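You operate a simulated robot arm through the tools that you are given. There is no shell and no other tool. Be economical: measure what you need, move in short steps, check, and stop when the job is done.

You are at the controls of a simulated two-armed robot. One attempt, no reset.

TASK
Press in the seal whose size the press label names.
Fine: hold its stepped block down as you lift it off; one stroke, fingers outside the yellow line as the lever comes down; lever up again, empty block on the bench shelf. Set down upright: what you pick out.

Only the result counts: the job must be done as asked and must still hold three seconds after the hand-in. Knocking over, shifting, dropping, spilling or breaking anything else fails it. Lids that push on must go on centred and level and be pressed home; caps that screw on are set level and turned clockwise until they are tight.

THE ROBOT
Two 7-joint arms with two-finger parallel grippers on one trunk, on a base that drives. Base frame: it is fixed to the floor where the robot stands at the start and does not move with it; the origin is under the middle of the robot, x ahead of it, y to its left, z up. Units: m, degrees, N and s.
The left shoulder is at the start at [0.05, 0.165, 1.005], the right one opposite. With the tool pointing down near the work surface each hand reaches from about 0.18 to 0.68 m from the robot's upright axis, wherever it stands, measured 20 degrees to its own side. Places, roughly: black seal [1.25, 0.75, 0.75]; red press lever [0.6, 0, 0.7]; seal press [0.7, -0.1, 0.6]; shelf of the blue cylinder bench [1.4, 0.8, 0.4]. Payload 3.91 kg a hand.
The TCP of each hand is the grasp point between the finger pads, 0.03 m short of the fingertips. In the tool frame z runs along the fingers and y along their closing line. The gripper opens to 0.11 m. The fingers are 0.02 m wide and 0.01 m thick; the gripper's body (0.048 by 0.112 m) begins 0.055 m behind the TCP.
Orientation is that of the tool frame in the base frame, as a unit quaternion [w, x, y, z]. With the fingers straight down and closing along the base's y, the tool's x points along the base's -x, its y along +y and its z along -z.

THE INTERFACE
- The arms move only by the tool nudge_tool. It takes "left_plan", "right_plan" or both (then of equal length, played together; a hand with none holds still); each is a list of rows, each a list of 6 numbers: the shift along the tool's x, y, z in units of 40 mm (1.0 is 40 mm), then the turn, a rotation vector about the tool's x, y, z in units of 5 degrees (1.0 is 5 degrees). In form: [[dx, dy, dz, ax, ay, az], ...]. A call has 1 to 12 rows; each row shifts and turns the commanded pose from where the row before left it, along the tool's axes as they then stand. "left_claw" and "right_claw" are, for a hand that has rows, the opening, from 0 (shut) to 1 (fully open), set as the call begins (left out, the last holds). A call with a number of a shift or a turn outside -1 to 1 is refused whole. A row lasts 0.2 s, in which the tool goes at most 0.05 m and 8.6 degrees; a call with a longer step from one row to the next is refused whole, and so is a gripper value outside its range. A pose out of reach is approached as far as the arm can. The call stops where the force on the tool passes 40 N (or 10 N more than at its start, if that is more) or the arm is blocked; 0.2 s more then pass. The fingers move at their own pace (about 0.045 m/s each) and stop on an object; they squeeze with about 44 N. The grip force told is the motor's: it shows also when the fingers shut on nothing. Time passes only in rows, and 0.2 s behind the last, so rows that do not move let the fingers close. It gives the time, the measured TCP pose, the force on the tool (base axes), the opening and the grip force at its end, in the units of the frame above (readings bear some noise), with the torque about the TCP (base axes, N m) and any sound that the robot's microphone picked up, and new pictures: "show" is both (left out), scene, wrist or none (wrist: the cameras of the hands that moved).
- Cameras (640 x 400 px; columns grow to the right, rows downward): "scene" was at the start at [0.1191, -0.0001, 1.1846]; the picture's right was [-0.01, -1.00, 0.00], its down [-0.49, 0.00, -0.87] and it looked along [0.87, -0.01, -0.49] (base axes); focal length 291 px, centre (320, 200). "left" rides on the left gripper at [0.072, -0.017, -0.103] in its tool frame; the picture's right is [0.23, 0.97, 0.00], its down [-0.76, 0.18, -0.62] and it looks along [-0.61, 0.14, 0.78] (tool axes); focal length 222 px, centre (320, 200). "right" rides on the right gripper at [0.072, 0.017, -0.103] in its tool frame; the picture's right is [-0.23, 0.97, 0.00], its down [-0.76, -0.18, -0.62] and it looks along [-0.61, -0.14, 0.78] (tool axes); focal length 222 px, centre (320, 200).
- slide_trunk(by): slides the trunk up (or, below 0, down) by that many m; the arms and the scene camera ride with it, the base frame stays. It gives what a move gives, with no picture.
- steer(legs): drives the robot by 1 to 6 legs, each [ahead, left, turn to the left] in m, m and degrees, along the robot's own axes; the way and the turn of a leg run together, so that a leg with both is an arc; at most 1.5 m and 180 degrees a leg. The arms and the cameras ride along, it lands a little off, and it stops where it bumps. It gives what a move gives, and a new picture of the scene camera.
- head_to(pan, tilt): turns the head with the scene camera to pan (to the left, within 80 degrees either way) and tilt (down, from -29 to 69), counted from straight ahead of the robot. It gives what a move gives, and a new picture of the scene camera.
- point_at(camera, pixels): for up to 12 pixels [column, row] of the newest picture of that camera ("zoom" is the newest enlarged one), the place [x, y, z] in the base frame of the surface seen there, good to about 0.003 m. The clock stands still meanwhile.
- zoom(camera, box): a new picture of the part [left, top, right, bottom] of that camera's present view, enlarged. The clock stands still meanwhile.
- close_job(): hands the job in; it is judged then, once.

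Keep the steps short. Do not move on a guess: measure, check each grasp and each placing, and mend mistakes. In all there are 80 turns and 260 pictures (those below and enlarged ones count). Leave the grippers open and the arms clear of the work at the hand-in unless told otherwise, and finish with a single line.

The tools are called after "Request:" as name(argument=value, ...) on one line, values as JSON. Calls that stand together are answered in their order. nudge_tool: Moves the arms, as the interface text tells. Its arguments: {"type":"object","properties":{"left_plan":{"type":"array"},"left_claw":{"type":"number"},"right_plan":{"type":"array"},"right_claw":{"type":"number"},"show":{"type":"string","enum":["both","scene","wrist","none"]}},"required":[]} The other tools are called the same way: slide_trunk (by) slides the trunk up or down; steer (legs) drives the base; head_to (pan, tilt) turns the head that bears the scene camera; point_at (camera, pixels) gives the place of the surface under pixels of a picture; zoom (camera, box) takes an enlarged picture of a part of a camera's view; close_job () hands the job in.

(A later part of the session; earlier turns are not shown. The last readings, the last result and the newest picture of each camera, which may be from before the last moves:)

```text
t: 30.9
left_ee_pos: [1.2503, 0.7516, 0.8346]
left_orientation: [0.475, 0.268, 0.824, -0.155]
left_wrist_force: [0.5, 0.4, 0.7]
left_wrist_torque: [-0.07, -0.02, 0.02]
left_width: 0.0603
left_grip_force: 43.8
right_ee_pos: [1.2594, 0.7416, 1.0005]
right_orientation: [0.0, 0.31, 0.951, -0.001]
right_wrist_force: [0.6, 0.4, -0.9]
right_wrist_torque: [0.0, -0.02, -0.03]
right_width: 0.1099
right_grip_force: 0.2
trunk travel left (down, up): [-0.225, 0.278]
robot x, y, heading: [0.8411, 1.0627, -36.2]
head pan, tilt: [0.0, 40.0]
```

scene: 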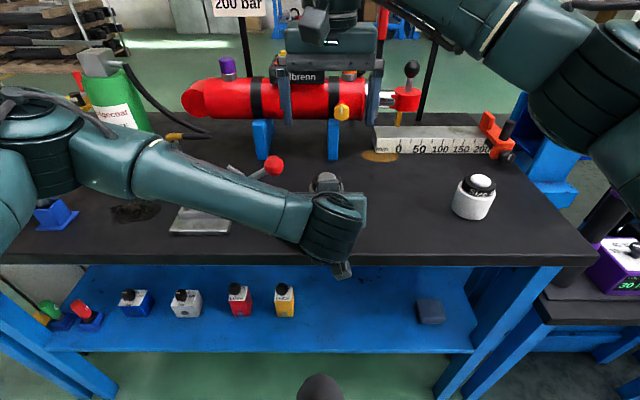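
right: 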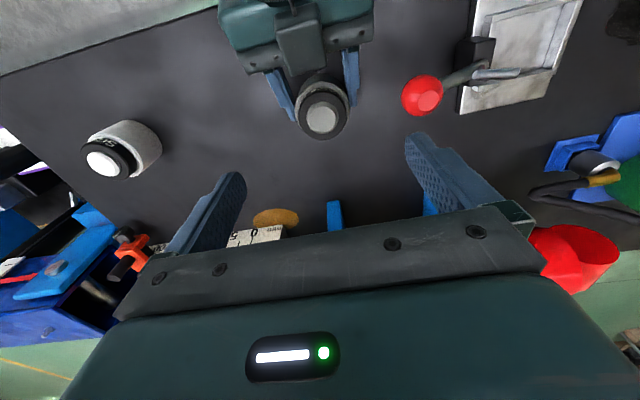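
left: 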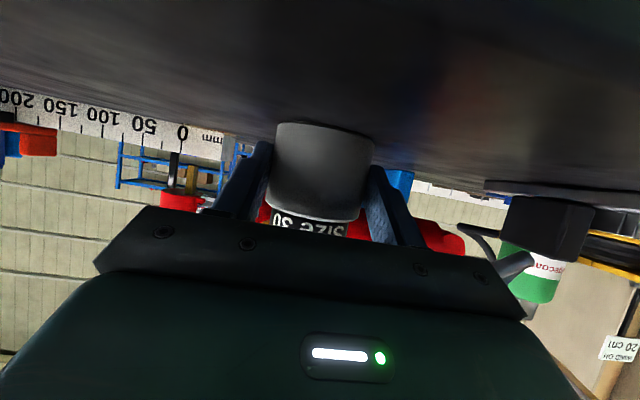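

The ball's inner edge is 0.067 m to the left, so I narrow the right hand to 0.075 m first and go down to z≈0.91.

Request:
nudge_tool(right_plan=[[-0.03, 0, 0, 0, 0, 0], [0, 0, 0, 0, 0, 0], [0, 0, 0, 0, 0, 0], [0, 0, 0.56, 0, 0, 0], [0, 0, 0.56, 0, 0, 0], [0, 0, 0.56, 0, 0, 0], [0, 0, 0.56, 0, 0, 0]], right_claw=0.68)

Request:
zoom(camera="right", box=[200, 80, 456, 240])

```text
t: 32.5
left_ee_pos: [1.2499, 0.7506, 0.8338]
left_orientation: [0.475, 0.268, 0.823, -0.155]
left_wrist_force: [-0.5, 0.2, 0.4]
left_wrist_torque: [-0.04, 0.0, -0.01]
left_width: 0.0601
left_grip_force: 44.3
right_ee_pos: [1.2595, 0.7404, 0.9101]
right_orientation: [0.0, 0.309, 0.951, 0.0]
right_wrist_force: [0.6, 0.3, -0.2]
right_wrist_torque: [-0.02, 0.0, -0.01]
right_width: 0.0747
right_grip_force: 0.1
trunk travel left (down, up): [-0.225, 0.278]
robot x, y, heading: [0.8433, 1.0628, -35.8]
head pan, tilt: [0.0, 40.0]
```

scene: 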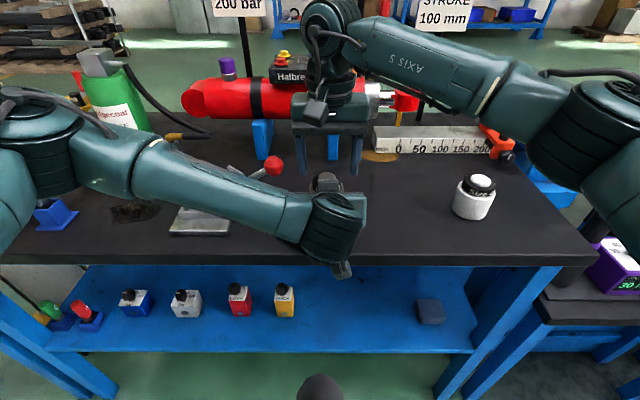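
right: 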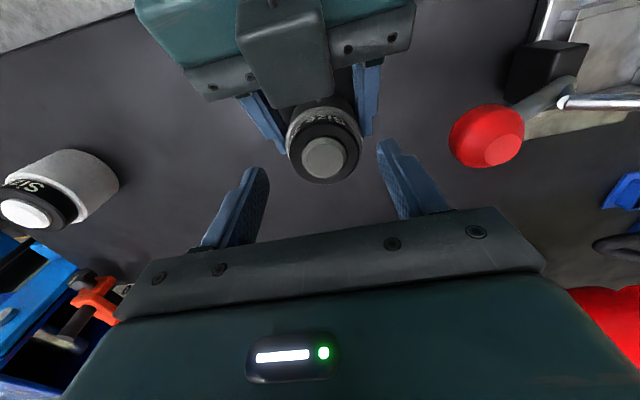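

```text
2.50 times, centred on (328, 160) of right
```

zoom: 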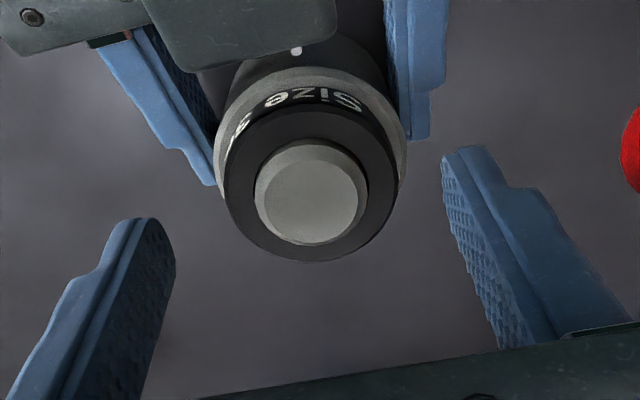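

The ring looks centred between the tips. I measure peg and ring edges once more from this camera.

Request:
point_at(camera="zoom", pixels=[[310, 200], [258, 200], [364, 200], [310, 242], [312, 160], [310, 255], [230, 190], [392, 190], [320, 100], [212, 160], [150, 225], [460, 155]])

```text
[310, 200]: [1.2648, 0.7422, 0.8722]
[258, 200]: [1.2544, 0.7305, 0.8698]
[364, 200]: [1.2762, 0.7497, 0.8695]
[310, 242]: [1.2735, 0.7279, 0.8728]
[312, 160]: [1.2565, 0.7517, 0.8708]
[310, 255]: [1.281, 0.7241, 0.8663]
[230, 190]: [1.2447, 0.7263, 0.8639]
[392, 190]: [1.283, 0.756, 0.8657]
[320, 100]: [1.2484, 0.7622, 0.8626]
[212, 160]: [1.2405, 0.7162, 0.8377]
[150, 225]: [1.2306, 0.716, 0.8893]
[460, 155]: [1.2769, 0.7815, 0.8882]
```

The centre is at (1.264,0.741); I correct by 3 mm each way, lower to z 0.885 and close on the seal.

Request:
nudge_tool(right_plan=[[-0.08, 0.06, 0.2, 0, 0, 0], [0, 0, 0.2, 0, 0, 0], [0, 0, 0.2, 0, 0, 0]])

Request:
nudge_tool(right_plan=[[0, 0, 0, 0, 0, 0], [0, 0, 0, 0, 0, 0], [0, 0, 0, 0, 0, 0]], right_claw=0, show="wrist")

Request:
zoom(camera="right", box=[200, 80, 456, 240])

```text
t: 33.3
left_ee_pos: [1.2502, 0.7511, 0.8342]
left_orientation: [0.475, 0.268, 0.824, -0.155]
left_wrist_force: [-0.2, 0.2, 0.7]
left_wrist_torque: [-0.04, 0.0, -0.02]
left_width: 0.0598
left_grip_force: 44.5
right_ee_pos: [1.265, 0.7396, 0.8864]
right_orientation: [0.001, 0.309, 0.951, 0.0]
right_wrist_force: [0.0, -0.1, -0.3]
right_wrist_torque: [0.01, 0.0, -0.02]
right_width: 0.0748
right_grip_force: 0.0
trunk travel left (down, up): [-0.225, 0.278]
robot x, y, heading: [0.8405, 1.0587, -36.0]
head pan, tilt: [0.0, 40.0]
```

scene: 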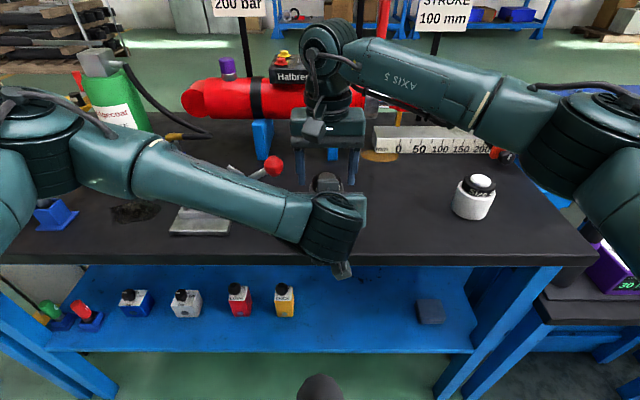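
right: 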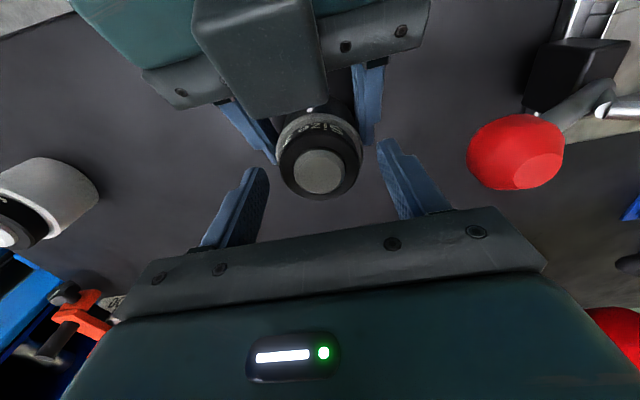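

```text
t: 34.1
left_ee_pos: [1.2498, 0.7507, 0.8349]
left_orientation: [0.476, 0.267, 0.824, -0.154]
left_wrist_force: [-0.6, 1.2, 0.8]
left_wrist_torque: [-0.01, 0.03, -0.02]
left_width: 0.06
left_grip_force: 42.7
right_ee_pos: [1.2647, 0.7401, 0.886]
right_orientation: [0.001, 0.309, 0.951, -0.001]
right_wrist_force: [0.2, 0.2, -0.5]
right_wrist_torque: [0.01, -0.01, -0.03]
right_width: 0.05
right_grip_force: 44.0
trunk travel left (down, up): [-0.225, 0.278]
robot x, y, heading: [0.8447, 1.0571, -36.1]
head pan, tilt: [0.0, 40.0]
```

right: 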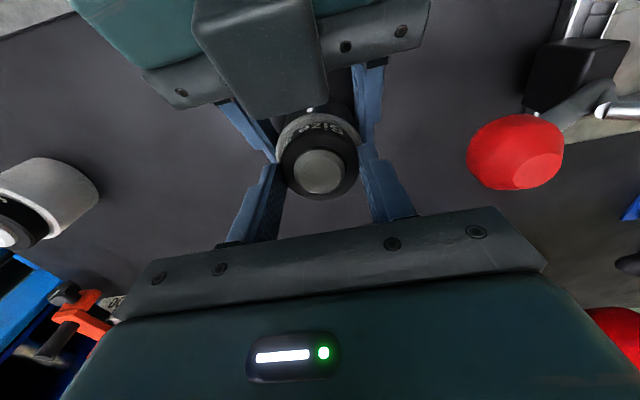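

```text
2.50 times, centred on (328, 160) of right
```

zoom: 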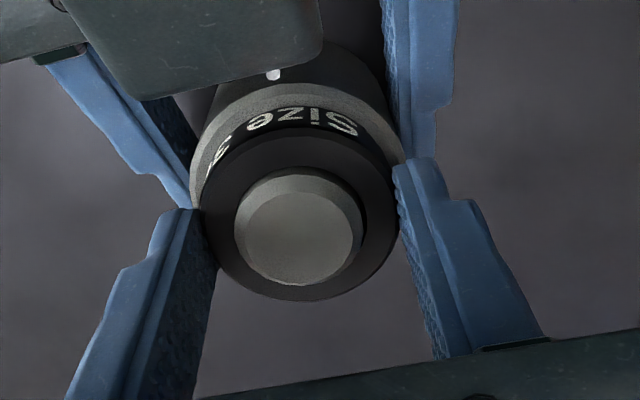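

The right hand holds the seal (0.050 m wide, 44 N), with the left still on the block. I lift straight up in small rows.

Request:
nudge_tool(right_plan=[[0, 0, -0.1, 0, 0, 0], [0, 0, -0.15, 0, 0, 0], [0, 0, -0.2, 0, 0, 0], [0, 0, -0.25, 0, 0, 0], [0, 0, -0.3, 0, 0, 0], [0, 0, -0.5, 0, 0, 0]], left_plan=[[0, 0, 0, 0, 0, 0], [0, 0, 0, 0, 0, 0], [0, 0, 0, 0, 0, 0], [0, 0, 0, 0, 0, 0], [0, 0, 0, 0, 0, 0], [0, 0, 0, 0, 0, 0]])

```text
t: 35.5
left_ee_pos: [1.2493, 0.7507, 0.8341]
left_orientation: [0.476, 0.267, 0.824, -0.154]
left_wrist_force: [0.2, 0.4, 0.0]
left_wrist_torque: [-0.02, 0.0, 0.0]
left_width: 0.0596
left_grip_force: 44.0
right_ee_pos: [1.2652, 0.7403, 0.9464]
right_orientation: [0.001, 0.308, 0.951, 0.0]
right_wrist_force: [0.1, 0.1, -0.5]
right_wrist_torque: [-0.01, -0.01, -0.01]
right_width: 0.0001
right_grip_force: 37.7
trunk travel left (down, up): [-0.225, 0.278]
robot x, y, heading: [0.8423, 1.0621, -36.0]
head pan, tilt: [0.0, 40.0]
```

scene: 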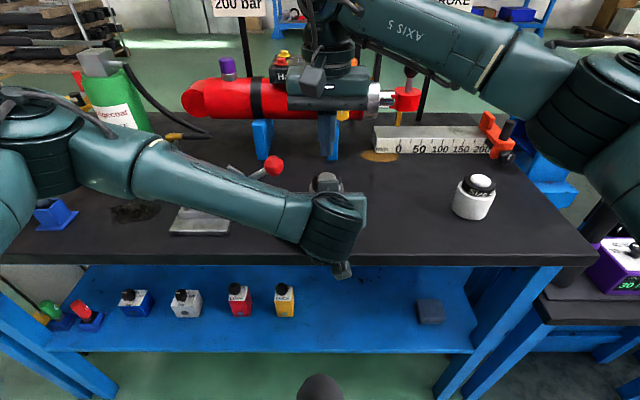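
right: 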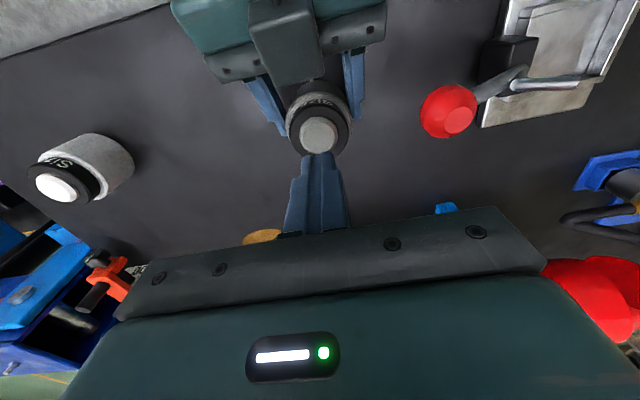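
left: 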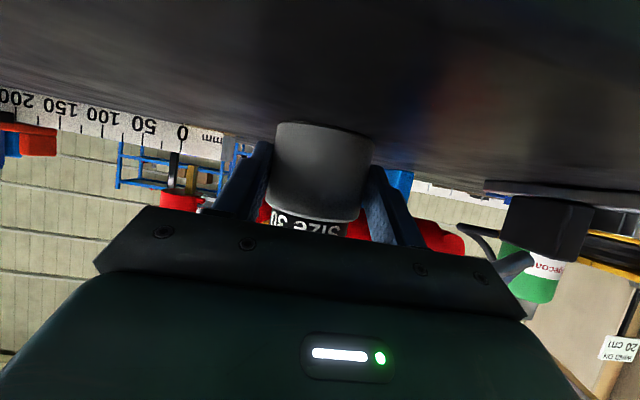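

The fingers slipped off (width 0.000) while the seal stayed on its block. I look at the seal before regripping deeper.

Request:
nudge_tool(right_plan=[[0, 0, 0, 0, 0, 0], [0, 0, 0, 0, 0, 0], [0, 0, 0, 0, 0, 0], [0, 0, 0, 0, 0, 0]], right_claw=0.68, show="wrist")

Request:
zoom(camera="right", box=[240, 70, 400, 170])

Request:
point_at(camera="zoom", pixels=[[312, 260], [240, 255], [385, 255], [312, 325], [200, 250], [430, 250], [312, 340], [250, 160], [320, 165], [200, 180]])

```text
t: 36.5
left_ee_pos: [1.2492, 0.7512, 0.8327]
left_orientation: [0.476, 0.268, 0.824, -0.154]
left_wrist_force: [0.1, 0.4, -0.5]
left_wrist_torque: [-0.02, -0.04, 0.01]
left_width: 0.06
left_grip_force: 44.4
right_ee_pos: [1.2638, 0.7404, 0.9464]
right_orientation: [0.001, 0.309, 0.951, -0.001]
right_wrist_force: [0.6, 0.5, 0.2]
right_wrist_torque: [0.0, -0.04, 0.0]
right_width: 0.0749
right_grip_force: 0.1
trunk travel left (down, up): [-0.225, 0.278]
robot x, y, heading: [0.8397, 1.0597, -36.0]
head pan, tilt: [0.0, 40.0]
```

right: 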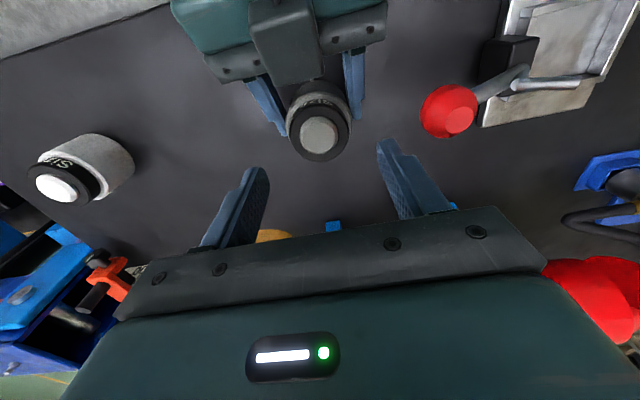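

```text
4.00 times, centred on (320, 120) of right
```

zoom: 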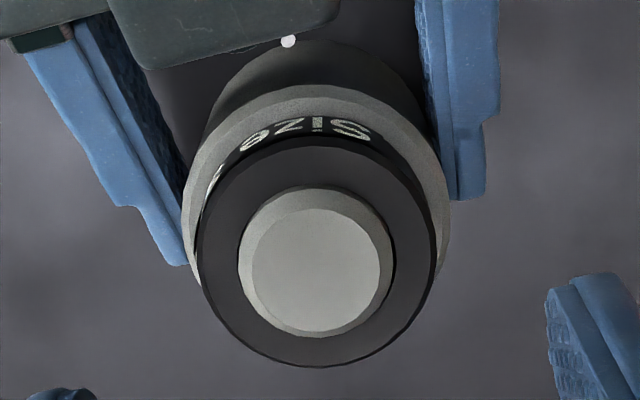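

```text
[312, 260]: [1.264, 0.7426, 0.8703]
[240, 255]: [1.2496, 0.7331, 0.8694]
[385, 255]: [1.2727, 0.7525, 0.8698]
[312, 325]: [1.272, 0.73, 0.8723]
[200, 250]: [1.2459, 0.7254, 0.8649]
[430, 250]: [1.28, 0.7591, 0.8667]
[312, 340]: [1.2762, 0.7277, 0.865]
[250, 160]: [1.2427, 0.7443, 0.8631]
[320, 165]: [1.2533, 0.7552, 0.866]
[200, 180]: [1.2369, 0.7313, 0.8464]
```

The seal hasn't moved (top z 0.866). I regrip 3.5 mm deeper, with the tips just above the block's shoulder.

Request:
nudge_tool(right_plan=[[0.05, 0, 0.5, 0, 0, 0], [0, 0, 0.5, 0, 0, 0], [0, 0, 0.4, 0, 0, 0], [0, 0, 0.2, 0, 0, 0]], show="none")

Request:
nudge_tool(right_plan=[[0, 0, 0, 0, 0, 0], [0, 0, 0, 0, 0, 0], [0, 0, 0, 0, 0, 0], [0, 0, 0, 0, 0, 0]], right_claw=0, show="wrist")

Request:
zoom(camera="right", box=[240, 120, 400, 220])

```text
t: 37.5
left_ee_pos: [1.2502, 0.751, 0.8342]
left_orientation: [0.476, 0.267, 0.823, -0.155]
left_wrist_force: [-0.3, -0.3, 0.8]
left_wrist_torque: [-0.03, -0.04, -0.03]
left_width: 0.06
left_grip_force: 44.4
right_ee_pos: [1.263, 0.7413, 0.8839]
right_orientation: [0.0, 0.31, 0.951, 0.0]
right_wrist_force: [-0.2, 0.2, 0.5]
right_wrist_torque: [-0.01, -0.01, 0.02]
right_width: 0.075
right_grip_force: 0.1
trunk travel left (down, up): [-0.225, 0.278]
robot x, y, heading: [0.8418, 1.0606, -35.9]
head pan, tilt: [0.0, 40.0]
```

```text
t: 38.5
left_ee_pos: [1.2498, 0.7503, 0.8333]
left_orientation: [0.475, 0.268, 0.824, -0.155]
left_wrist_force: [0.1, 0.5, -0.2]
left_wrist_torque: [0.0, 0.01, -0.01]
left_width: 0.0599
left_grip_force: 44.4
right_ee_pos: [1.2635, 0.7414, 0.8834]
right_orientation: [0.001, 0.309, 0.951, 0.0]
right_wrist_force: [0.1, 0.5, 0.0]
right_wrist_torque: [0.0, 0.02, 0.03]
right_width: 0.0483
right_grip_force: 43.6
trunk travel left (down, up): [-0.225, 0.278]
robot x, y, heading: [0.8391, 1.0605, -35.9]
head pan, tilt: [0.0, 40.0]
```

right: 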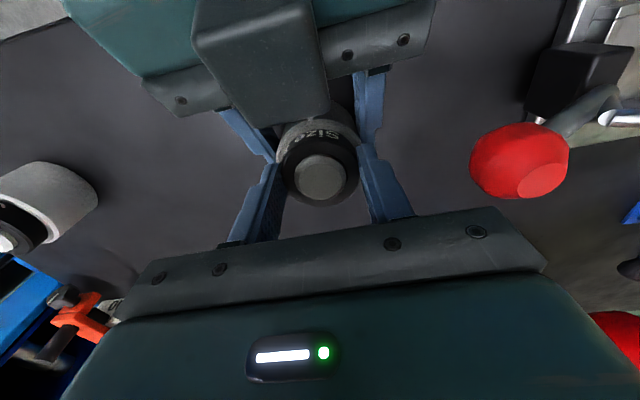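

```text
4.00 times, centred on (320, 170) of right
```

zoom: 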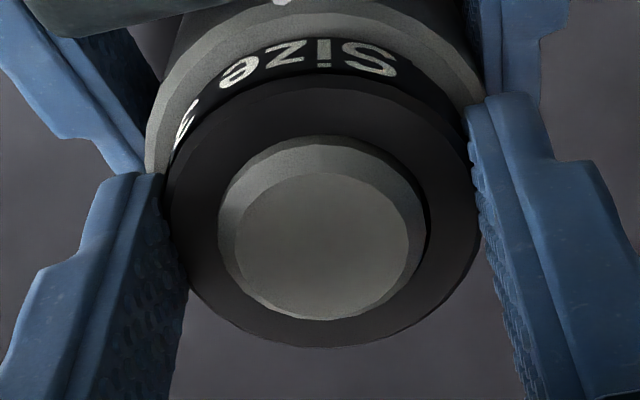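

Centred, width 0.048, 44 N. I pull in very small rows and read the force.

Request:
nudge_tool(right_plan=[[0, 0, -0.04, 0, 0, 0], [0, 0, -0.04, 0, 0, 0], [0, 0, -0.04, 0, 0, 0]], show="none")

Request:
zoom(camera="right", box=[240, 120, 400, 220])

```text
t: 39.3
left_ee_pos: [1.2486, 0.7512, 0.8334]
left_orientation: [0.475, 0.267, 0.824, -0.154]
left_wrist_force: [0.8, -0.1, 0.0]
left_wrist_torque: [-0.05, -0.03, 0.03]
left_width: 0.06
left_grip_force: 43.9
right_ee_pos: [1.263, 0.7415, 0.8873]
right_orientation: [0.0, 0.309, 0.951, 0.0]
right_wrist_force: [-0.2, 0.7, -1.1]
right_wrist_torque: [0.02, -0.01, -0.01]
right_width: 0.0481
right_grip_force: 44.2
trunk travel left (down, up): [-0.225, 0.278]
robot x, y, heading: [0.8451, 1.0617, -36.0]
head pan, tilt: [0.0, 40.0]
```

```text
4.00 times, centred on (320, 170) of right
```

zoom: 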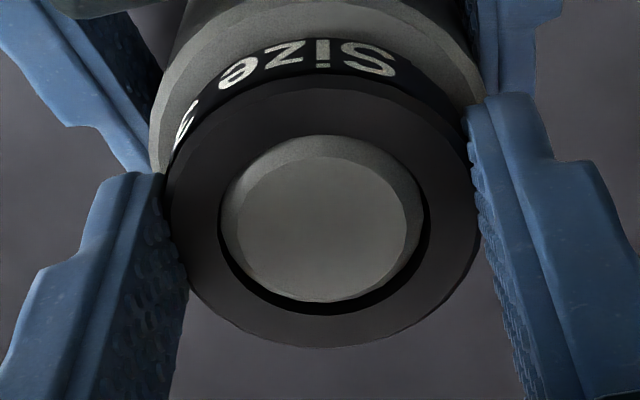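

The seal is coming up with the fingers (the peg sinks within it). I go on slowly.

Request:
nudge_tool(right_plan=[[0, 0, -0.05, 0, 0, 0], [0, 0, -0.05, 0, 0, 0], [0, 0, -0.05, 0, 0, 0], [0, 0, -0.05, 0, 0, 0], [0, 0, -0.1, 0, 0, 0], [0, 0, -0.1, 0, 0, 0], [0, 0, -0.2, 0, 0, 0], [0, 0, -0.3, 0, 0, 0], [0, 0, -0.3, 0, 0, 0], [0, 0, -0.3, 0, 0, 0]])

Request:
zoom(camera="right", box=[240, 70, 480, 220])

```text
t: 41.5
left_ee_pos: [1.2492, 0.7502, 0.8336]
left_orientation: [0.476, 0.268, 0.823, -0.155]
left_wrist_force: [-0.8, 0.8, 1.6]
left_wrist_torque: [-0.06, -0.04, 0.02]
left_width: 0.0599
left_grip_force: 44.2
right_ee_pos: [1.2632, 0.7405, 0.9491]
right_orientation: [0.001, 0.309, 0.951, 0.0]
right_wrist_force: [-0.6, -0.1, -0.8]
right_wrist_torque: [-0.02, 0.01, 0.03]
right_width: 0.0481
right_grip_force: 44.1
trunk travel left (down, up): [-0.225, 0.278]
robot x, y, heading: [0.8406, 1.0587, -35.9]
head pan, tilt: [0.0, 40.0]
```

scene: 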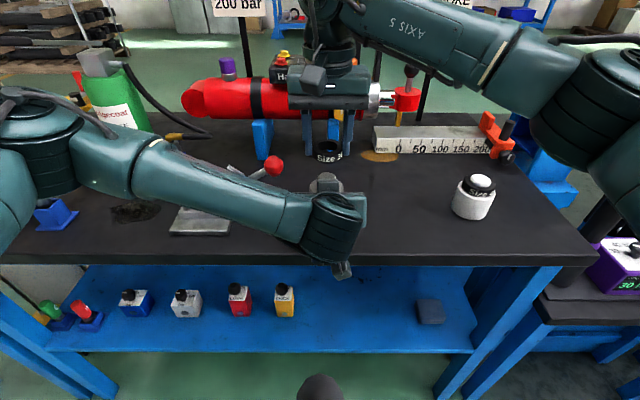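
right: 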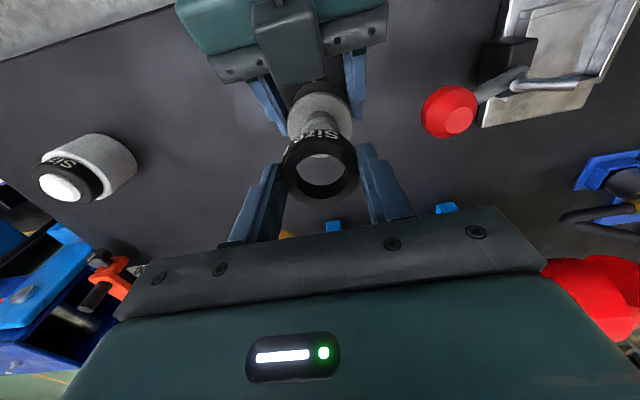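

```text
2.67 times, centred on (360, 145) of right
```

zoom: 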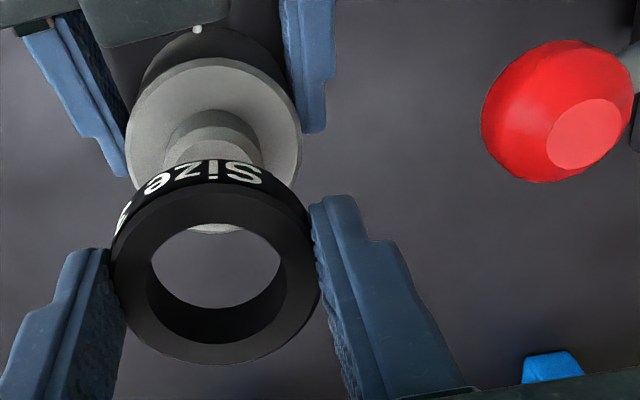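

The seal is off and held level; the block stayed put. Now I raise the right hand by 0.2 m and draw it back a little, while the left lifts the block 5 cm and draws it back 10 cm.

Request:
nudge_tool(right_plan=[[0, 0, -1, 0, 0, 0], [0, 0, -1, 0, 0, 0], [0, 0, -1, 0, 0, 0], [0, 0, -1, 0, 0, 0], [0, 0, -1, 0, 0, 0], [0.8, 0, 0, 0, 0, 0], [0.8, 0, 0, 0, 0, 0], [0.8, 0, 0, 0, 0, 0], [0, 0, 0, 0, 0, 0]], left_plan=[[0, 0, 0, 0, 0, 0], [0, 0, 0, 0, 0, 0], [0, 0, 0, 0, 0, 0], [-0.54, 0, -0.31, 0, 0, 0], [-0.54, 0, -0.31, 0, 0, 0], [0.31, 0, -0.54, 0, 0, 0], [0.31, 0, -0.54, 0, 0, 0], [0.31, 0, -0.54, 0, 0, 0], [0.31, 0, -0.54, 0, 0, 0]])

```text
t: 43.5
left_ee_pos: [1.1696, 0.8099, 0.8831]
left_orientation: [0.475, 0.267, 0.824, -0.155]
left_wrist_force: [0.0, 0.2, -0.6]
left_wrist_torque: [0.02, 0.01, -0.01]
left_width: 0.0598
left_grip_force: 43.6
right_ee_pos: [1.1853, 0.7952, 1.1179]
right_orientation: [0.001, 0.31, 0.951, -0.001]
right_wrist_force: [-1.1, -0.5, -0.7]
right_wrist_torque: [0.0, -0.03, 0.01]
right_width: 0.0476
right_grip_force: 44.3
right hand out of reach, approached as far as the arm can: row 5
trunk travel left (down, up): [-0.225, 0.278]
robot x, y, heading: [0.8456, 1.0622, -36.0]
head pan, tilt: [0.0, 40.0]
```

scene: 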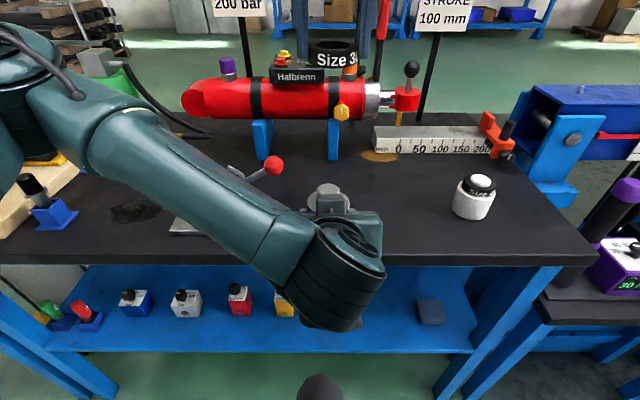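
right: 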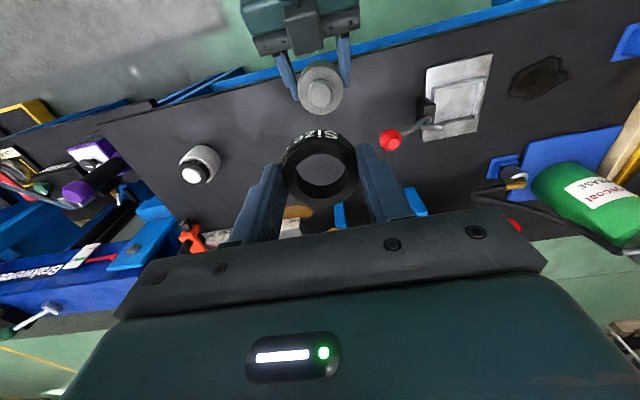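
left: 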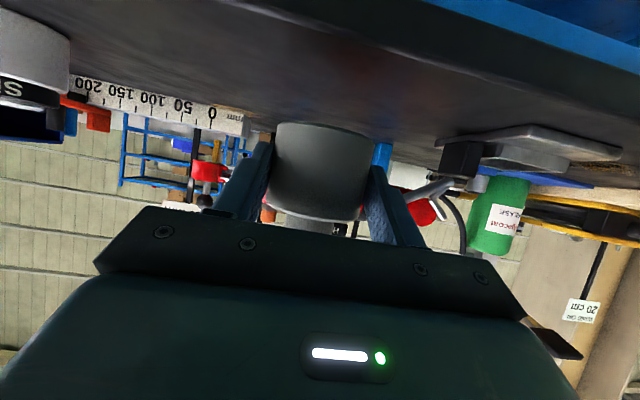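

Both hands carry their pieces safely. I back off 0.14 m and shift right 0.12 m, then look at the shelf.

Request:
steer(legs=[[-0.14, 0, 0], [0, -0.12, 0]])

Request:
slide_trunk(by=-0.15)

Request:
head_to(pan=0, tilt=40)

```text
t: 45.7
left_ee_pos: [0.9876, 0.7957, 0.8835]
left_orientation: [0.475, 0.269, 0.823, -0.156]
left_wrist_force: [0.6, -0.3, -0.7]
left_wrist_torque: [0.01, 0.0, 0.03]
left_width: 0.0597
left_grip_force: 43.7
right_ee_pos: [1.0054, 0.7822, 1.1168]
right_orientation: [0.001, 0.31, 0.951, 0.0]
right_wrist_force: [0.5, -0.8, 0.0]
right_wrist_torque: [0.06, 0.01, -0.01]
right_width: 0.0472
right_grip_force: 43.9
trunk travel left (down, up): [-0.225, 0.278]
robot x, y, heading: [0.6612, 1.0472, -36.0]
head pan, tilt: [0.0, 40.0]
```

scene: 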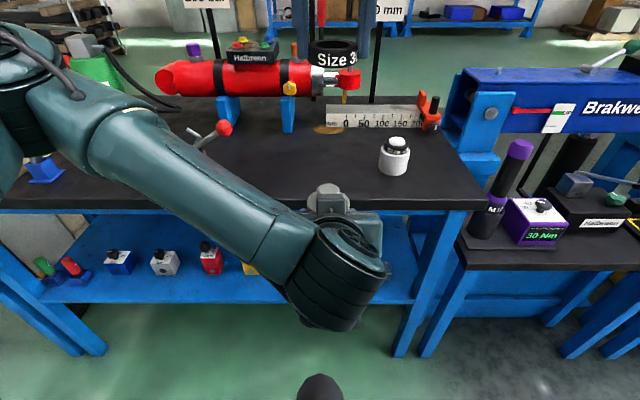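

```text
t: 47.4
left_ee_pos: [0.9877, 0.7961, 0.7329]
left_orientation: [0.475, 0.268, 0.824, -0.154]
left_wrist_force: [-0.1, 0.7, -0.8]
left_wrist_torque: [0.02, 0.04, 0.0]
left_width: 0.0597
left_grip_force: 44.1
right_ee_pos: [1.0046, 0.7821, 0.9671]
right_orientation: [0.0, 0.309, 0.951, 0.001]
right_wrist_force: [-0.1, 0.6, -0.4]
right_wrist_torque: [-0.01, -0.02, -0.01]
right_width: 0.0471
right_grip_force: 43.8
trunk travel left (down, up): [-0.075, 0.428]
robot x, y, heading: [0.6656, 1.0469, -35.9]
head pan, tilt: [0.0, 40.0]
```

```text
t: 48.0
left_ee_pos: [0.988, 0.7961, 0.7322]
left_orientation: [0.476, 0.267, 0.824, -0.155]
left_wrist_force: [-0.3, 0.4, -0.8]
left_wrist_torque: [-0.02, -0.03, 0.03]
left_width: 0.0597
left_grip_force: 43.8
right_ee_pos: [1.0052, 0.782, 0.9663]
right_orientation: [0.001, 0.309, 0.951, 0.0]
right_wrist_force: [0.2, -0.1, 0.1]
right_wrist_torque: [0.0, 0.02, -0.02]
right_width: 0.0472
right_grip_force: 44.5
trunk travel left (down, up): [-0.075, 0.428]
robot x, y, heading: [0.6604, 1.0485, -36.0]
head pan, tilt: [0.0, 40.0]
```

scene: 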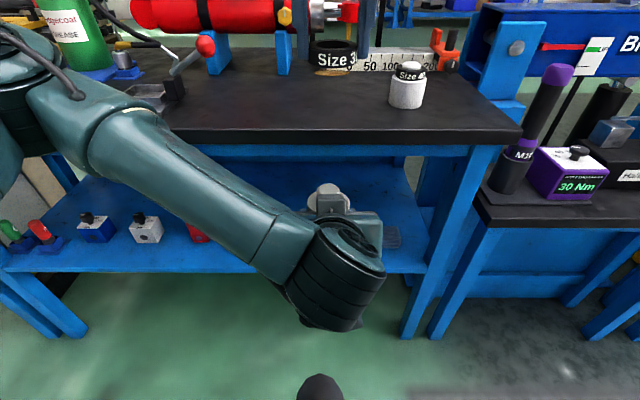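

I check where the left forearm, the elbow and the table edge are before lowering further.

Request:
point_at(camera="scene", pixels=[[80, 80], [110, 130], [140, 130], [200, 180], [270, 215], [30, 120], [340, 250], [330, 140], [150, 140], [480, 138], [400, 272], [195, 235]])

Request:
zoom(camera="right", box=[200, 100, 440, 250])

```text
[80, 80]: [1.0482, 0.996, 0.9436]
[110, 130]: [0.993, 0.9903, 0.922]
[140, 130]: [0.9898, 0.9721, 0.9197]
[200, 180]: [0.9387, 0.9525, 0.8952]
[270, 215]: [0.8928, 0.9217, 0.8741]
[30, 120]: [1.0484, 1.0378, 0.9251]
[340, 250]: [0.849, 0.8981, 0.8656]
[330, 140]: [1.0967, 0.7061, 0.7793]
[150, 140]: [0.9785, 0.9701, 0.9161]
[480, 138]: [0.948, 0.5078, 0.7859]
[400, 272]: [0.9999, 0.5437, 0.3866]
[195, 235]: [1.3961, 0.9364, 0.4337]
```

```text
2.67 times, centred on (320, 175) of right
```

zoom: 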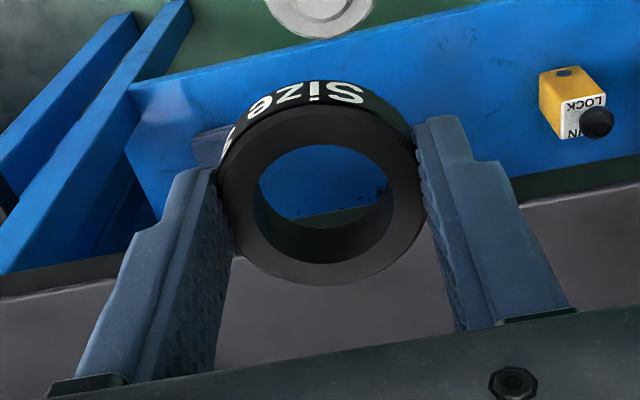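

The forearm and elbow are well in front of the table edge (about 0.15 m). I lower the trunk 7 cm, then bring the left hand down to z≈0.55 in front of the shelf.

Request:
slide_trunk(by=-0.07)

Request:
nudge_tool(left_plan=[[0.6, 0.1, 0.35, 0, 0, 0], [0.6, 0.1, 0.35, 0, 0, 0], [0.6, 0.1, 0.35, 0, 0, 0], [0.6, 0.1, 0.35, 0, 0, 0]])

```text
t: 49.1
left_ee_pos: [0.989, 0.7963, 0.6633]
left_orientation: [0.475, 0.268, 0.824, -0.154]
left_wrist_force: [-0.5, 1.5, -1.5]
left_wrist_torque: [-0.01, 0.02, 0.0]
left_width: 0.0596
left_grip_force: 43.7
right_ee_pos: [1.0045, 0.7831, 0.8981]
right_orientation: [0.001, 0.31, 0.951, -0.001]
right_wrist_force: [-0.4, -1.2, 0.1]
right_wrist_torque: [-0.01, 0.02, -0.04]
right_width: 0.0474
right_grip_force: 44.1
trunk travel left (down, up): [-0.005, 0.498]
robot x, y, heading: [0.6591, 1.0516, -36.3]
head pan, tilt: [0.0, 40.0]
```

```text
t: 50.1
left_ee_pos: [0.9974, 0.8082, 0.5519]
left_orientation: [0.475, 0.268, 0.824, -0.155]
left_wrist_force: [-0.4, 0.0, -1.2]
left_wrist_torque: [0.02, 0.04, -0.01]
left_width: 0.0597
left_grip_force: 44.0
right_ee_pos: [1.0056, 0.7812, 0.8965]
right_orientation: [0.001, 0.309, 0.951, -0.001]
right_wrist_force: [-0.6, 0.2, 0.1]
right_wrist_torque: [-0.02, -0.01, 0.0]
right_width: 0.0472
right_grip_force: 43.9
trunk travel left (down, up): [-0.005, 0.498]
robot x, y, heading: [0.662, 1.0474, -36.0]
head pan, tilt: [0.0, 40.0]
```

scene: 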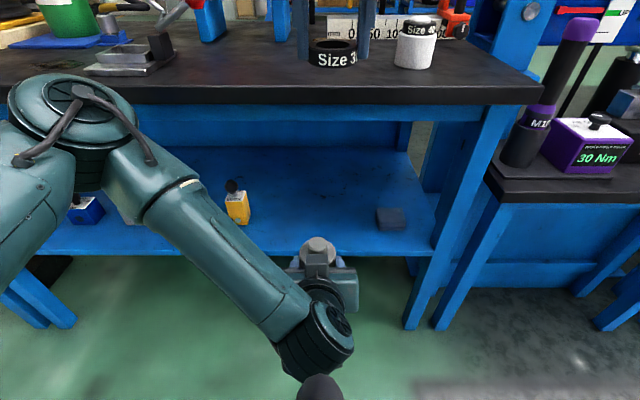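
left: 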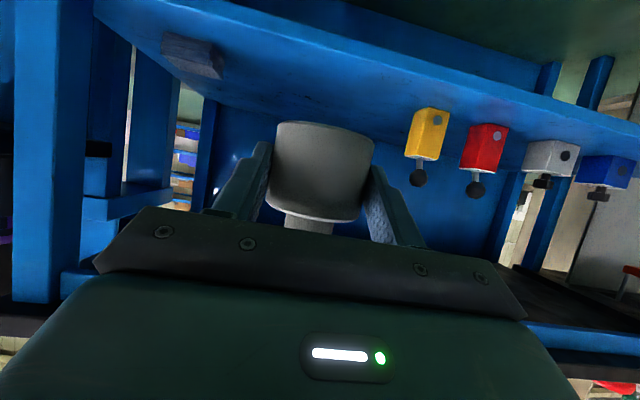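

The block is square before the free shelf spot; it needs about 0.22 m forward. I check the elbow's gap to the table edge.

Request:
point_at(camera="scene", pixels=[[70, 90], [60, 78], [120, 110], [150, 160], [180, 180], [250, 250], [330, 310], [317, 245], [250, 98], [320, 210], [320, 250]])

```text
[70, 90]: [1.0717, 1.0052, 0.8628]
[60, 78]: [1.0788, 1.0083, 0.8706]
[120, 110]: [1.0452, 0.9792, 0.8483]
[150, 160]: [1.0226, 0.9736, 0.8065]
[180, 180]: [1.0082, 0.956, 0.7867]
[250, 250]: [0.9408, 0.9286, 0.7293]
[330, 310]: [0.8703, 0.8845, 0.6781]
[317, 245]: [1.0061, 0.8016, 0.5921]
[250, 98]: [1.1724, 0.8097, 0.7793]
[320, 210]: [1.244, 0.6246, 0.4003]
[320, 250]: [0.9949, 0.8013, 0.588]
```

The elbow is about 0.19 m in front of the edge. I move 0.11 m forward and 0.04 m down first.

Request:
nudge_tool(left_plan=[[-0.13, 0.05, 0.72, 0, 0, 0], [-0.13, 0.05, 0.72, 0, 0, 0], [-0.13, 0.05, 0.72, 0, 0, 0], [-0.13, 0.05, 0.72, 0, 0, 0]])

Request:
point_at(camera="scene", pixels=[[70, 80], [60, 70], [100, 80], [120, 90], [150, 110], [180, 140], [200, 150], [300, 230], [250, 98]])

```text
t: 51.1
left_ee_pos: [1.092, 0.7495, 0.5108]
left_orientation: [0.475, 0.269, 0.823, -0.155]
left_wrist_force: [-1.0, -0.4, -0.4]
left_wrist_torque: [0.01, -0.05, -0.01]
left_width: 0.0598
left_grip_force: 44.1
right_ee_pos: [1.0055, 0.7833, 0.897]
right_orientation: [0.001, 0.308, 0.951, -0.001]
right_wrist_force: [0.6, -0.8, -1.0]
right_wrist_torque: [-0.01, -0.04, -0.02]
right_width: 0.0469
right_grip_force: 43.8
trunk travel left (down, up): [-0.005, 0.498]
robot x, y, heading: [0.6623, 1.047, -36.0]
head pan, tilt: [0.0, 40.0]
```

scene: 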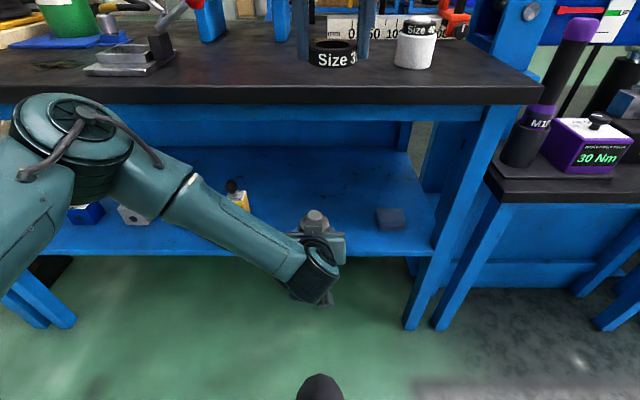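
left: 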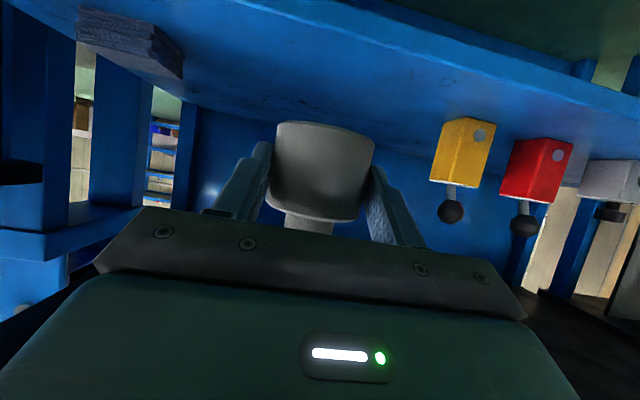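

```text
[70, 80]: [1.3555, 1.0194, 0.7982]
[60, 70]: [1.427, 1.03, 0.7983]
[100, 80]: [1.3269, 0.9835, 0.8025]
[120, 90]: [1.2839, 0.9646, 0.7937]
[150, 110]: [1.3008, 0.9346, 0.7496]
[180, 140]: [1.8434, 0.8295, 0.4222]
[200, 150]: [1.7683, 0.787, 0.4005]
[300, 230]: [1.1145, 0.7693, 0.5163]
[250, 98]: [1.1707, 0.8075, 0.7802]
```

The elbow hardly moved. I go on 0.108 m forward and down, to about 1.5 cm above the shelf.

Request:
nudge_tool(left_plan=[[0, 0, 0.78, 0, 0, 0], [0, 0, 0.78, 0, 0, 0], [0, 0, 0.78, 0, 0, 0], [0, 0, 0.77, 0, 0, 0]])

Request:
zoom(camera="scene", box=[200, 150, 440, 300])

```text
t: 52.1
left_ee_pos: [1.1791, 0.6851, 0.4486]
left_orientation: [0.475, 0.268, 0.824, -0.155]
left_wrist_force: [0.5, -0.7, -0.9]
left_wrist_torque: [0.03, 0.04, 0.01]
left_width: 0.0598
left_grip_force: 43.4
right_ee_pos: [1.004, 0.7831, 0.8982]
right_orientation: [0.002, 0.309, 0.951, 0.0]
right_wrist_force: [0.4, 0.7, -0.6]
right_wrist_torque: [-0.05, -0.02, -0.02]
right_width: 0.0469
right_grip_force: 44.3
trunk travel left (down, up): [-0.005, 0.498]
robot x, y, heading: [0.6596, 1.0468, -36.3]
head pan, tilt: [0.0, 40.0]
```

scene: 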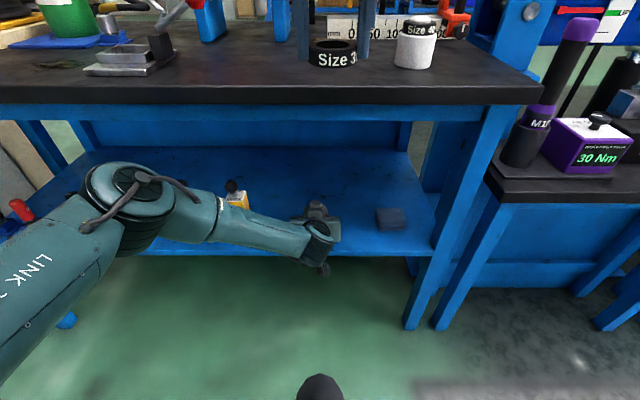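
left: 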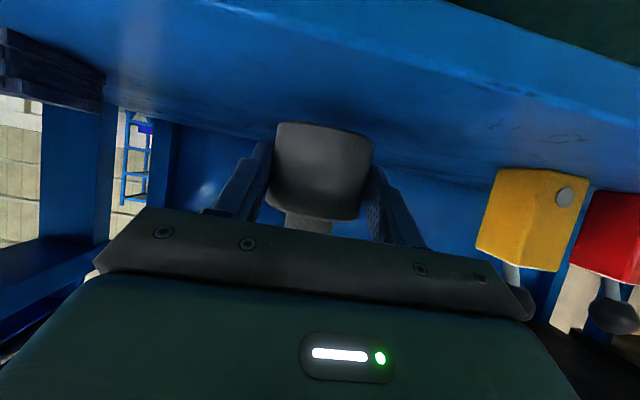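

```text
2.67 times, centred on (320, 225) of scene
```

zoom: 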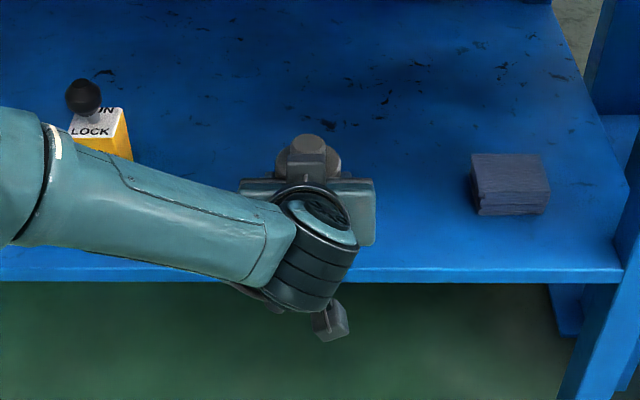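

The block is over the free spot, with the left camera hanging clear in front of the edge. I lower the last 1.5 cm gently.

Request:
nudge_tool(left_plan=[[0.1, 0, 0.06, 0, 0, 0], [0.1, 0, 0.06, 0, 0, 0], [0.08, 0, 0.045, 0, 0, 0], [0.04, 0, 0.02, 0, 0, 0]], show="none")

Request:
zoom(camera="left", box=[200, 100, 456, 260])

```text
t: 53.1
left_ee_pos: [1.1785, 0.6861, 0.4347]
left_orientation: [0.475, 0.267, 0.824, -0.154]
left_wrist_force: [0.0, 0.2, -0.8]
left_wrist_torque: [-0.02, 0.04, 0.04]
left_width: 0.0595
left_grip_force: 43.8
right_ee_pos: [1.0043, 0.7824, 0.8967]
right_orientation: [0.0, 0.309, 0.951, -0.001]
right_wrist_force: [0.0, -0.2, -1.1]
right_wrist_torque: [-0.01, 0.03, 0.0]
right_width: 0.0467
right_grip_force: 44.0
trunk travel left (down, up): [-0.005, 0.498]
robot x, y, heading: [0.6584, 1.0481, -36.2]
head pan, tilt: [0.0, 40.0]
```

```text
2.50 times, centred on (328, 180) of left
```

zoom: 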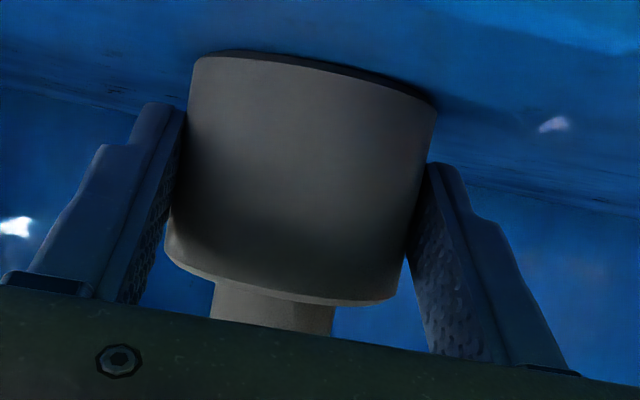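

It's about 1 mm off. I lower in 1 mm rows until the force shows contact.

Request:
nudge_tool(left_plan=[[0.02, 0, 0.012, 0, 0, 0], [0.02, 0, 0.012, 0, 0, 0]], show="none")

```text
t: 53.7
left_ee_pos: [1.1784, 0.6863, 0.4338]
left_orientation: [0.476, 0.268, 0.823, -0.155]
left_wrist_force: [-0.4, -1.1, 2.0]
left_wrist_torque: [-0.03, 0.0, -0.03]
left_width: 0.0598
left_grip_force: 44.1
right_ee_pos: [1.0035, 0.7825, 0.8984]
right_orientation: [0.001, 0.309, 0.951, 0.0]
right_wrist_force: [-0.3, -0.1, -1.3]
right_wrist_torque: [-0.03, 0.01, 0.0]
right_width: 0.0469
right_grip_force: 44.2
trunk travel left (down, up): [-0.005, 0.498]
robot x, y, heading: [0.6603, 1.0489, -35.9]
head pan, tilt: [0.0, 40.0]
```

A light contact (about 2 N) shows. One more 0.5 mm, then I open the left hand.

Request:
nudge_tool(left_plan=[[0.012, 0, 0.006, 0, 0, 0]], show="none")

Request:
nudge_tool(left_plan=[[0, 0, 0, 0, 0, 0], [0, 0, 0, 0, 0, 0], [0, 0, 0, 0, 0, 0], [0, 0, 0, 0, 0, 0]], left_claw=0.85, show="wrist")

```text
t: 54.1
left_ee_pos: [1.1788, 0.6863, 0.4335]
left_orientation: [0.476, 0.267, 0.823, -0.154]
left_wrist_force: [0.4, -0.9, 3.9]
left_wrist_torque: [-0.04, -0.04, 0.0]
left_width: 0.0598
left_grip_force: 44.9
right_ee_pos: [1.0046, 0.7823, 0.8974]
right_orientation: [0.001, 0.309, 0.951, 0.0]
right_wrist_force: [0.0, -0.2, -0.9]
right_wrist_torque: [0.0, -0.03, -0.03]
right_width: 0.0471
right_grip_force: 44.2
trunk travel left (down, up): [-0.005, 0.498]
robot x, y, heading: [0.6652, 1.0489, -36.0]
head pan, tilt: [0.0, 40.0]
```

```text
t: 55.1
left_ee_pos: [1.1776, 0.6865, 0.433]
left_orientation: [0.476, 0.268, 0.823, -0.155]
left_wrist_force: [-0.6, 0.1, 0.7]
left_wrist_torque: [0.0, -0.03, 0.03]
left_width: 0.0936
left_grip_force: 0.0
right_ee_pos: [1.0041, 0.7836, 0.8972]
right_orientation: [0.001, 0.309, 0.951, 0.0]
right_wrist_force: [0.2, -0.1, -0.5]
right_wrist_torque: [0.05, 0.03, 0.0]
right_width: 0.0465
right_grip_force: 44.3
trunk travel left (down, up): [-0.005, 0.498]
robot x, y, heading: [0.6607, 1.0515, -36.1]
head pan, tilt: [0.0, 40.0]
```

left: 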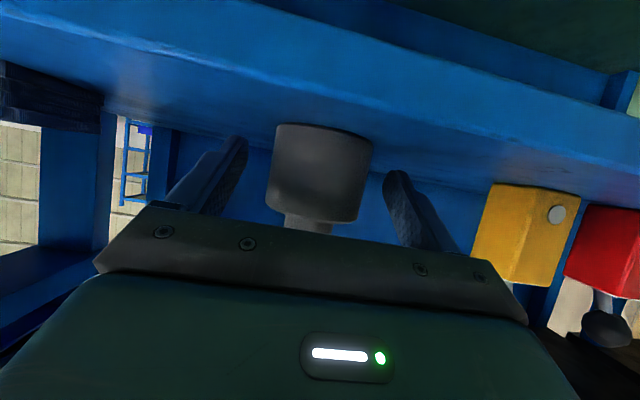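

The block stands upright, released. I back the left hand out along the way it came.

Request:
nudge_tool(left_plan=[[0, 0, -0.78, 0, 0, 0], [0, 0, -0.78, 0, 0, 0], [0, 0, -0.78, 0, 0, 0], [0, 0, -0.77, 0, 0, 0], [0.13, -0.05, -0.72, 0, 0, 0], [0.13, -0.05, -0.72, 0, 0, 0], [0.13, -0.05, -0.72, 0, 0, 0], [0.13, -0.05, -0.72, 0, 0, 0]], show="scene")

Request:
zoom(camera="scene", box=[200, 140, 440, 290])

```text
t: 56.9
left_ee_pos: [0.9983, 0.8082, 0.5347]
left_orientation: [0.475, 0.267, 0.824, -0.154]
left_wrist_force: [0.5, -0.7, -0.3]
left_wrist_torque: [0.03, 0.01, -0.01]
left_width: 0.0935
left_grip_force: 0.1
right_ee_pos: [1.005, 0.7819, 0.8979]
right_orientation: [0.001, 0.31, 0.951, 0.0]
right_wrist_force: [-1.1, -0.6, -0.1]
right_wrist_torque: [-0.03, 0.01, -0.01]
right_width: 0.0467
right_grip_force: 44.1
trunk travel left (down, up): [-0.005, 0.498]
robot x, y, heading: [0.6593, 1.0489, -35.9]
head pan, tilt: [0.0, 40.0]
```

scene: 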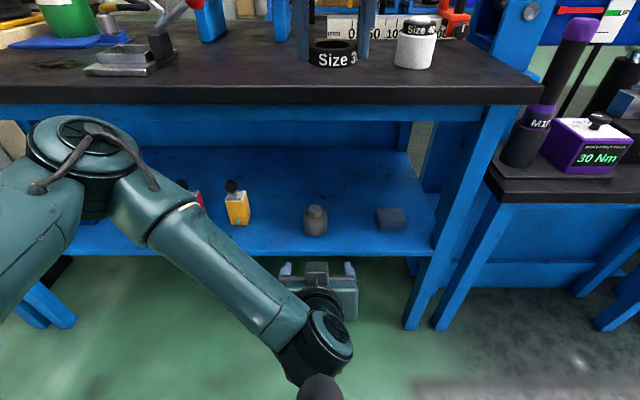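

```text
2.67 times, centred on (320, 215) of scene
```

zoom: 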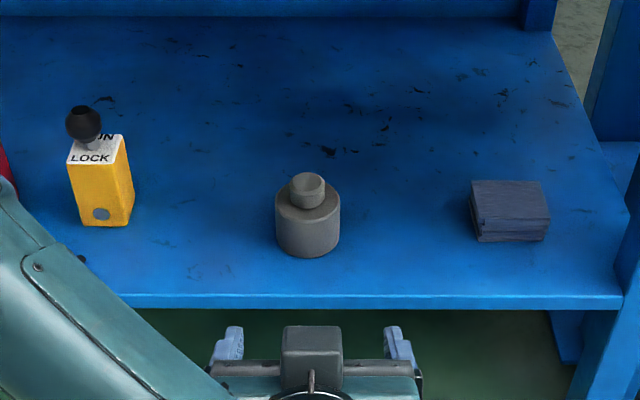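

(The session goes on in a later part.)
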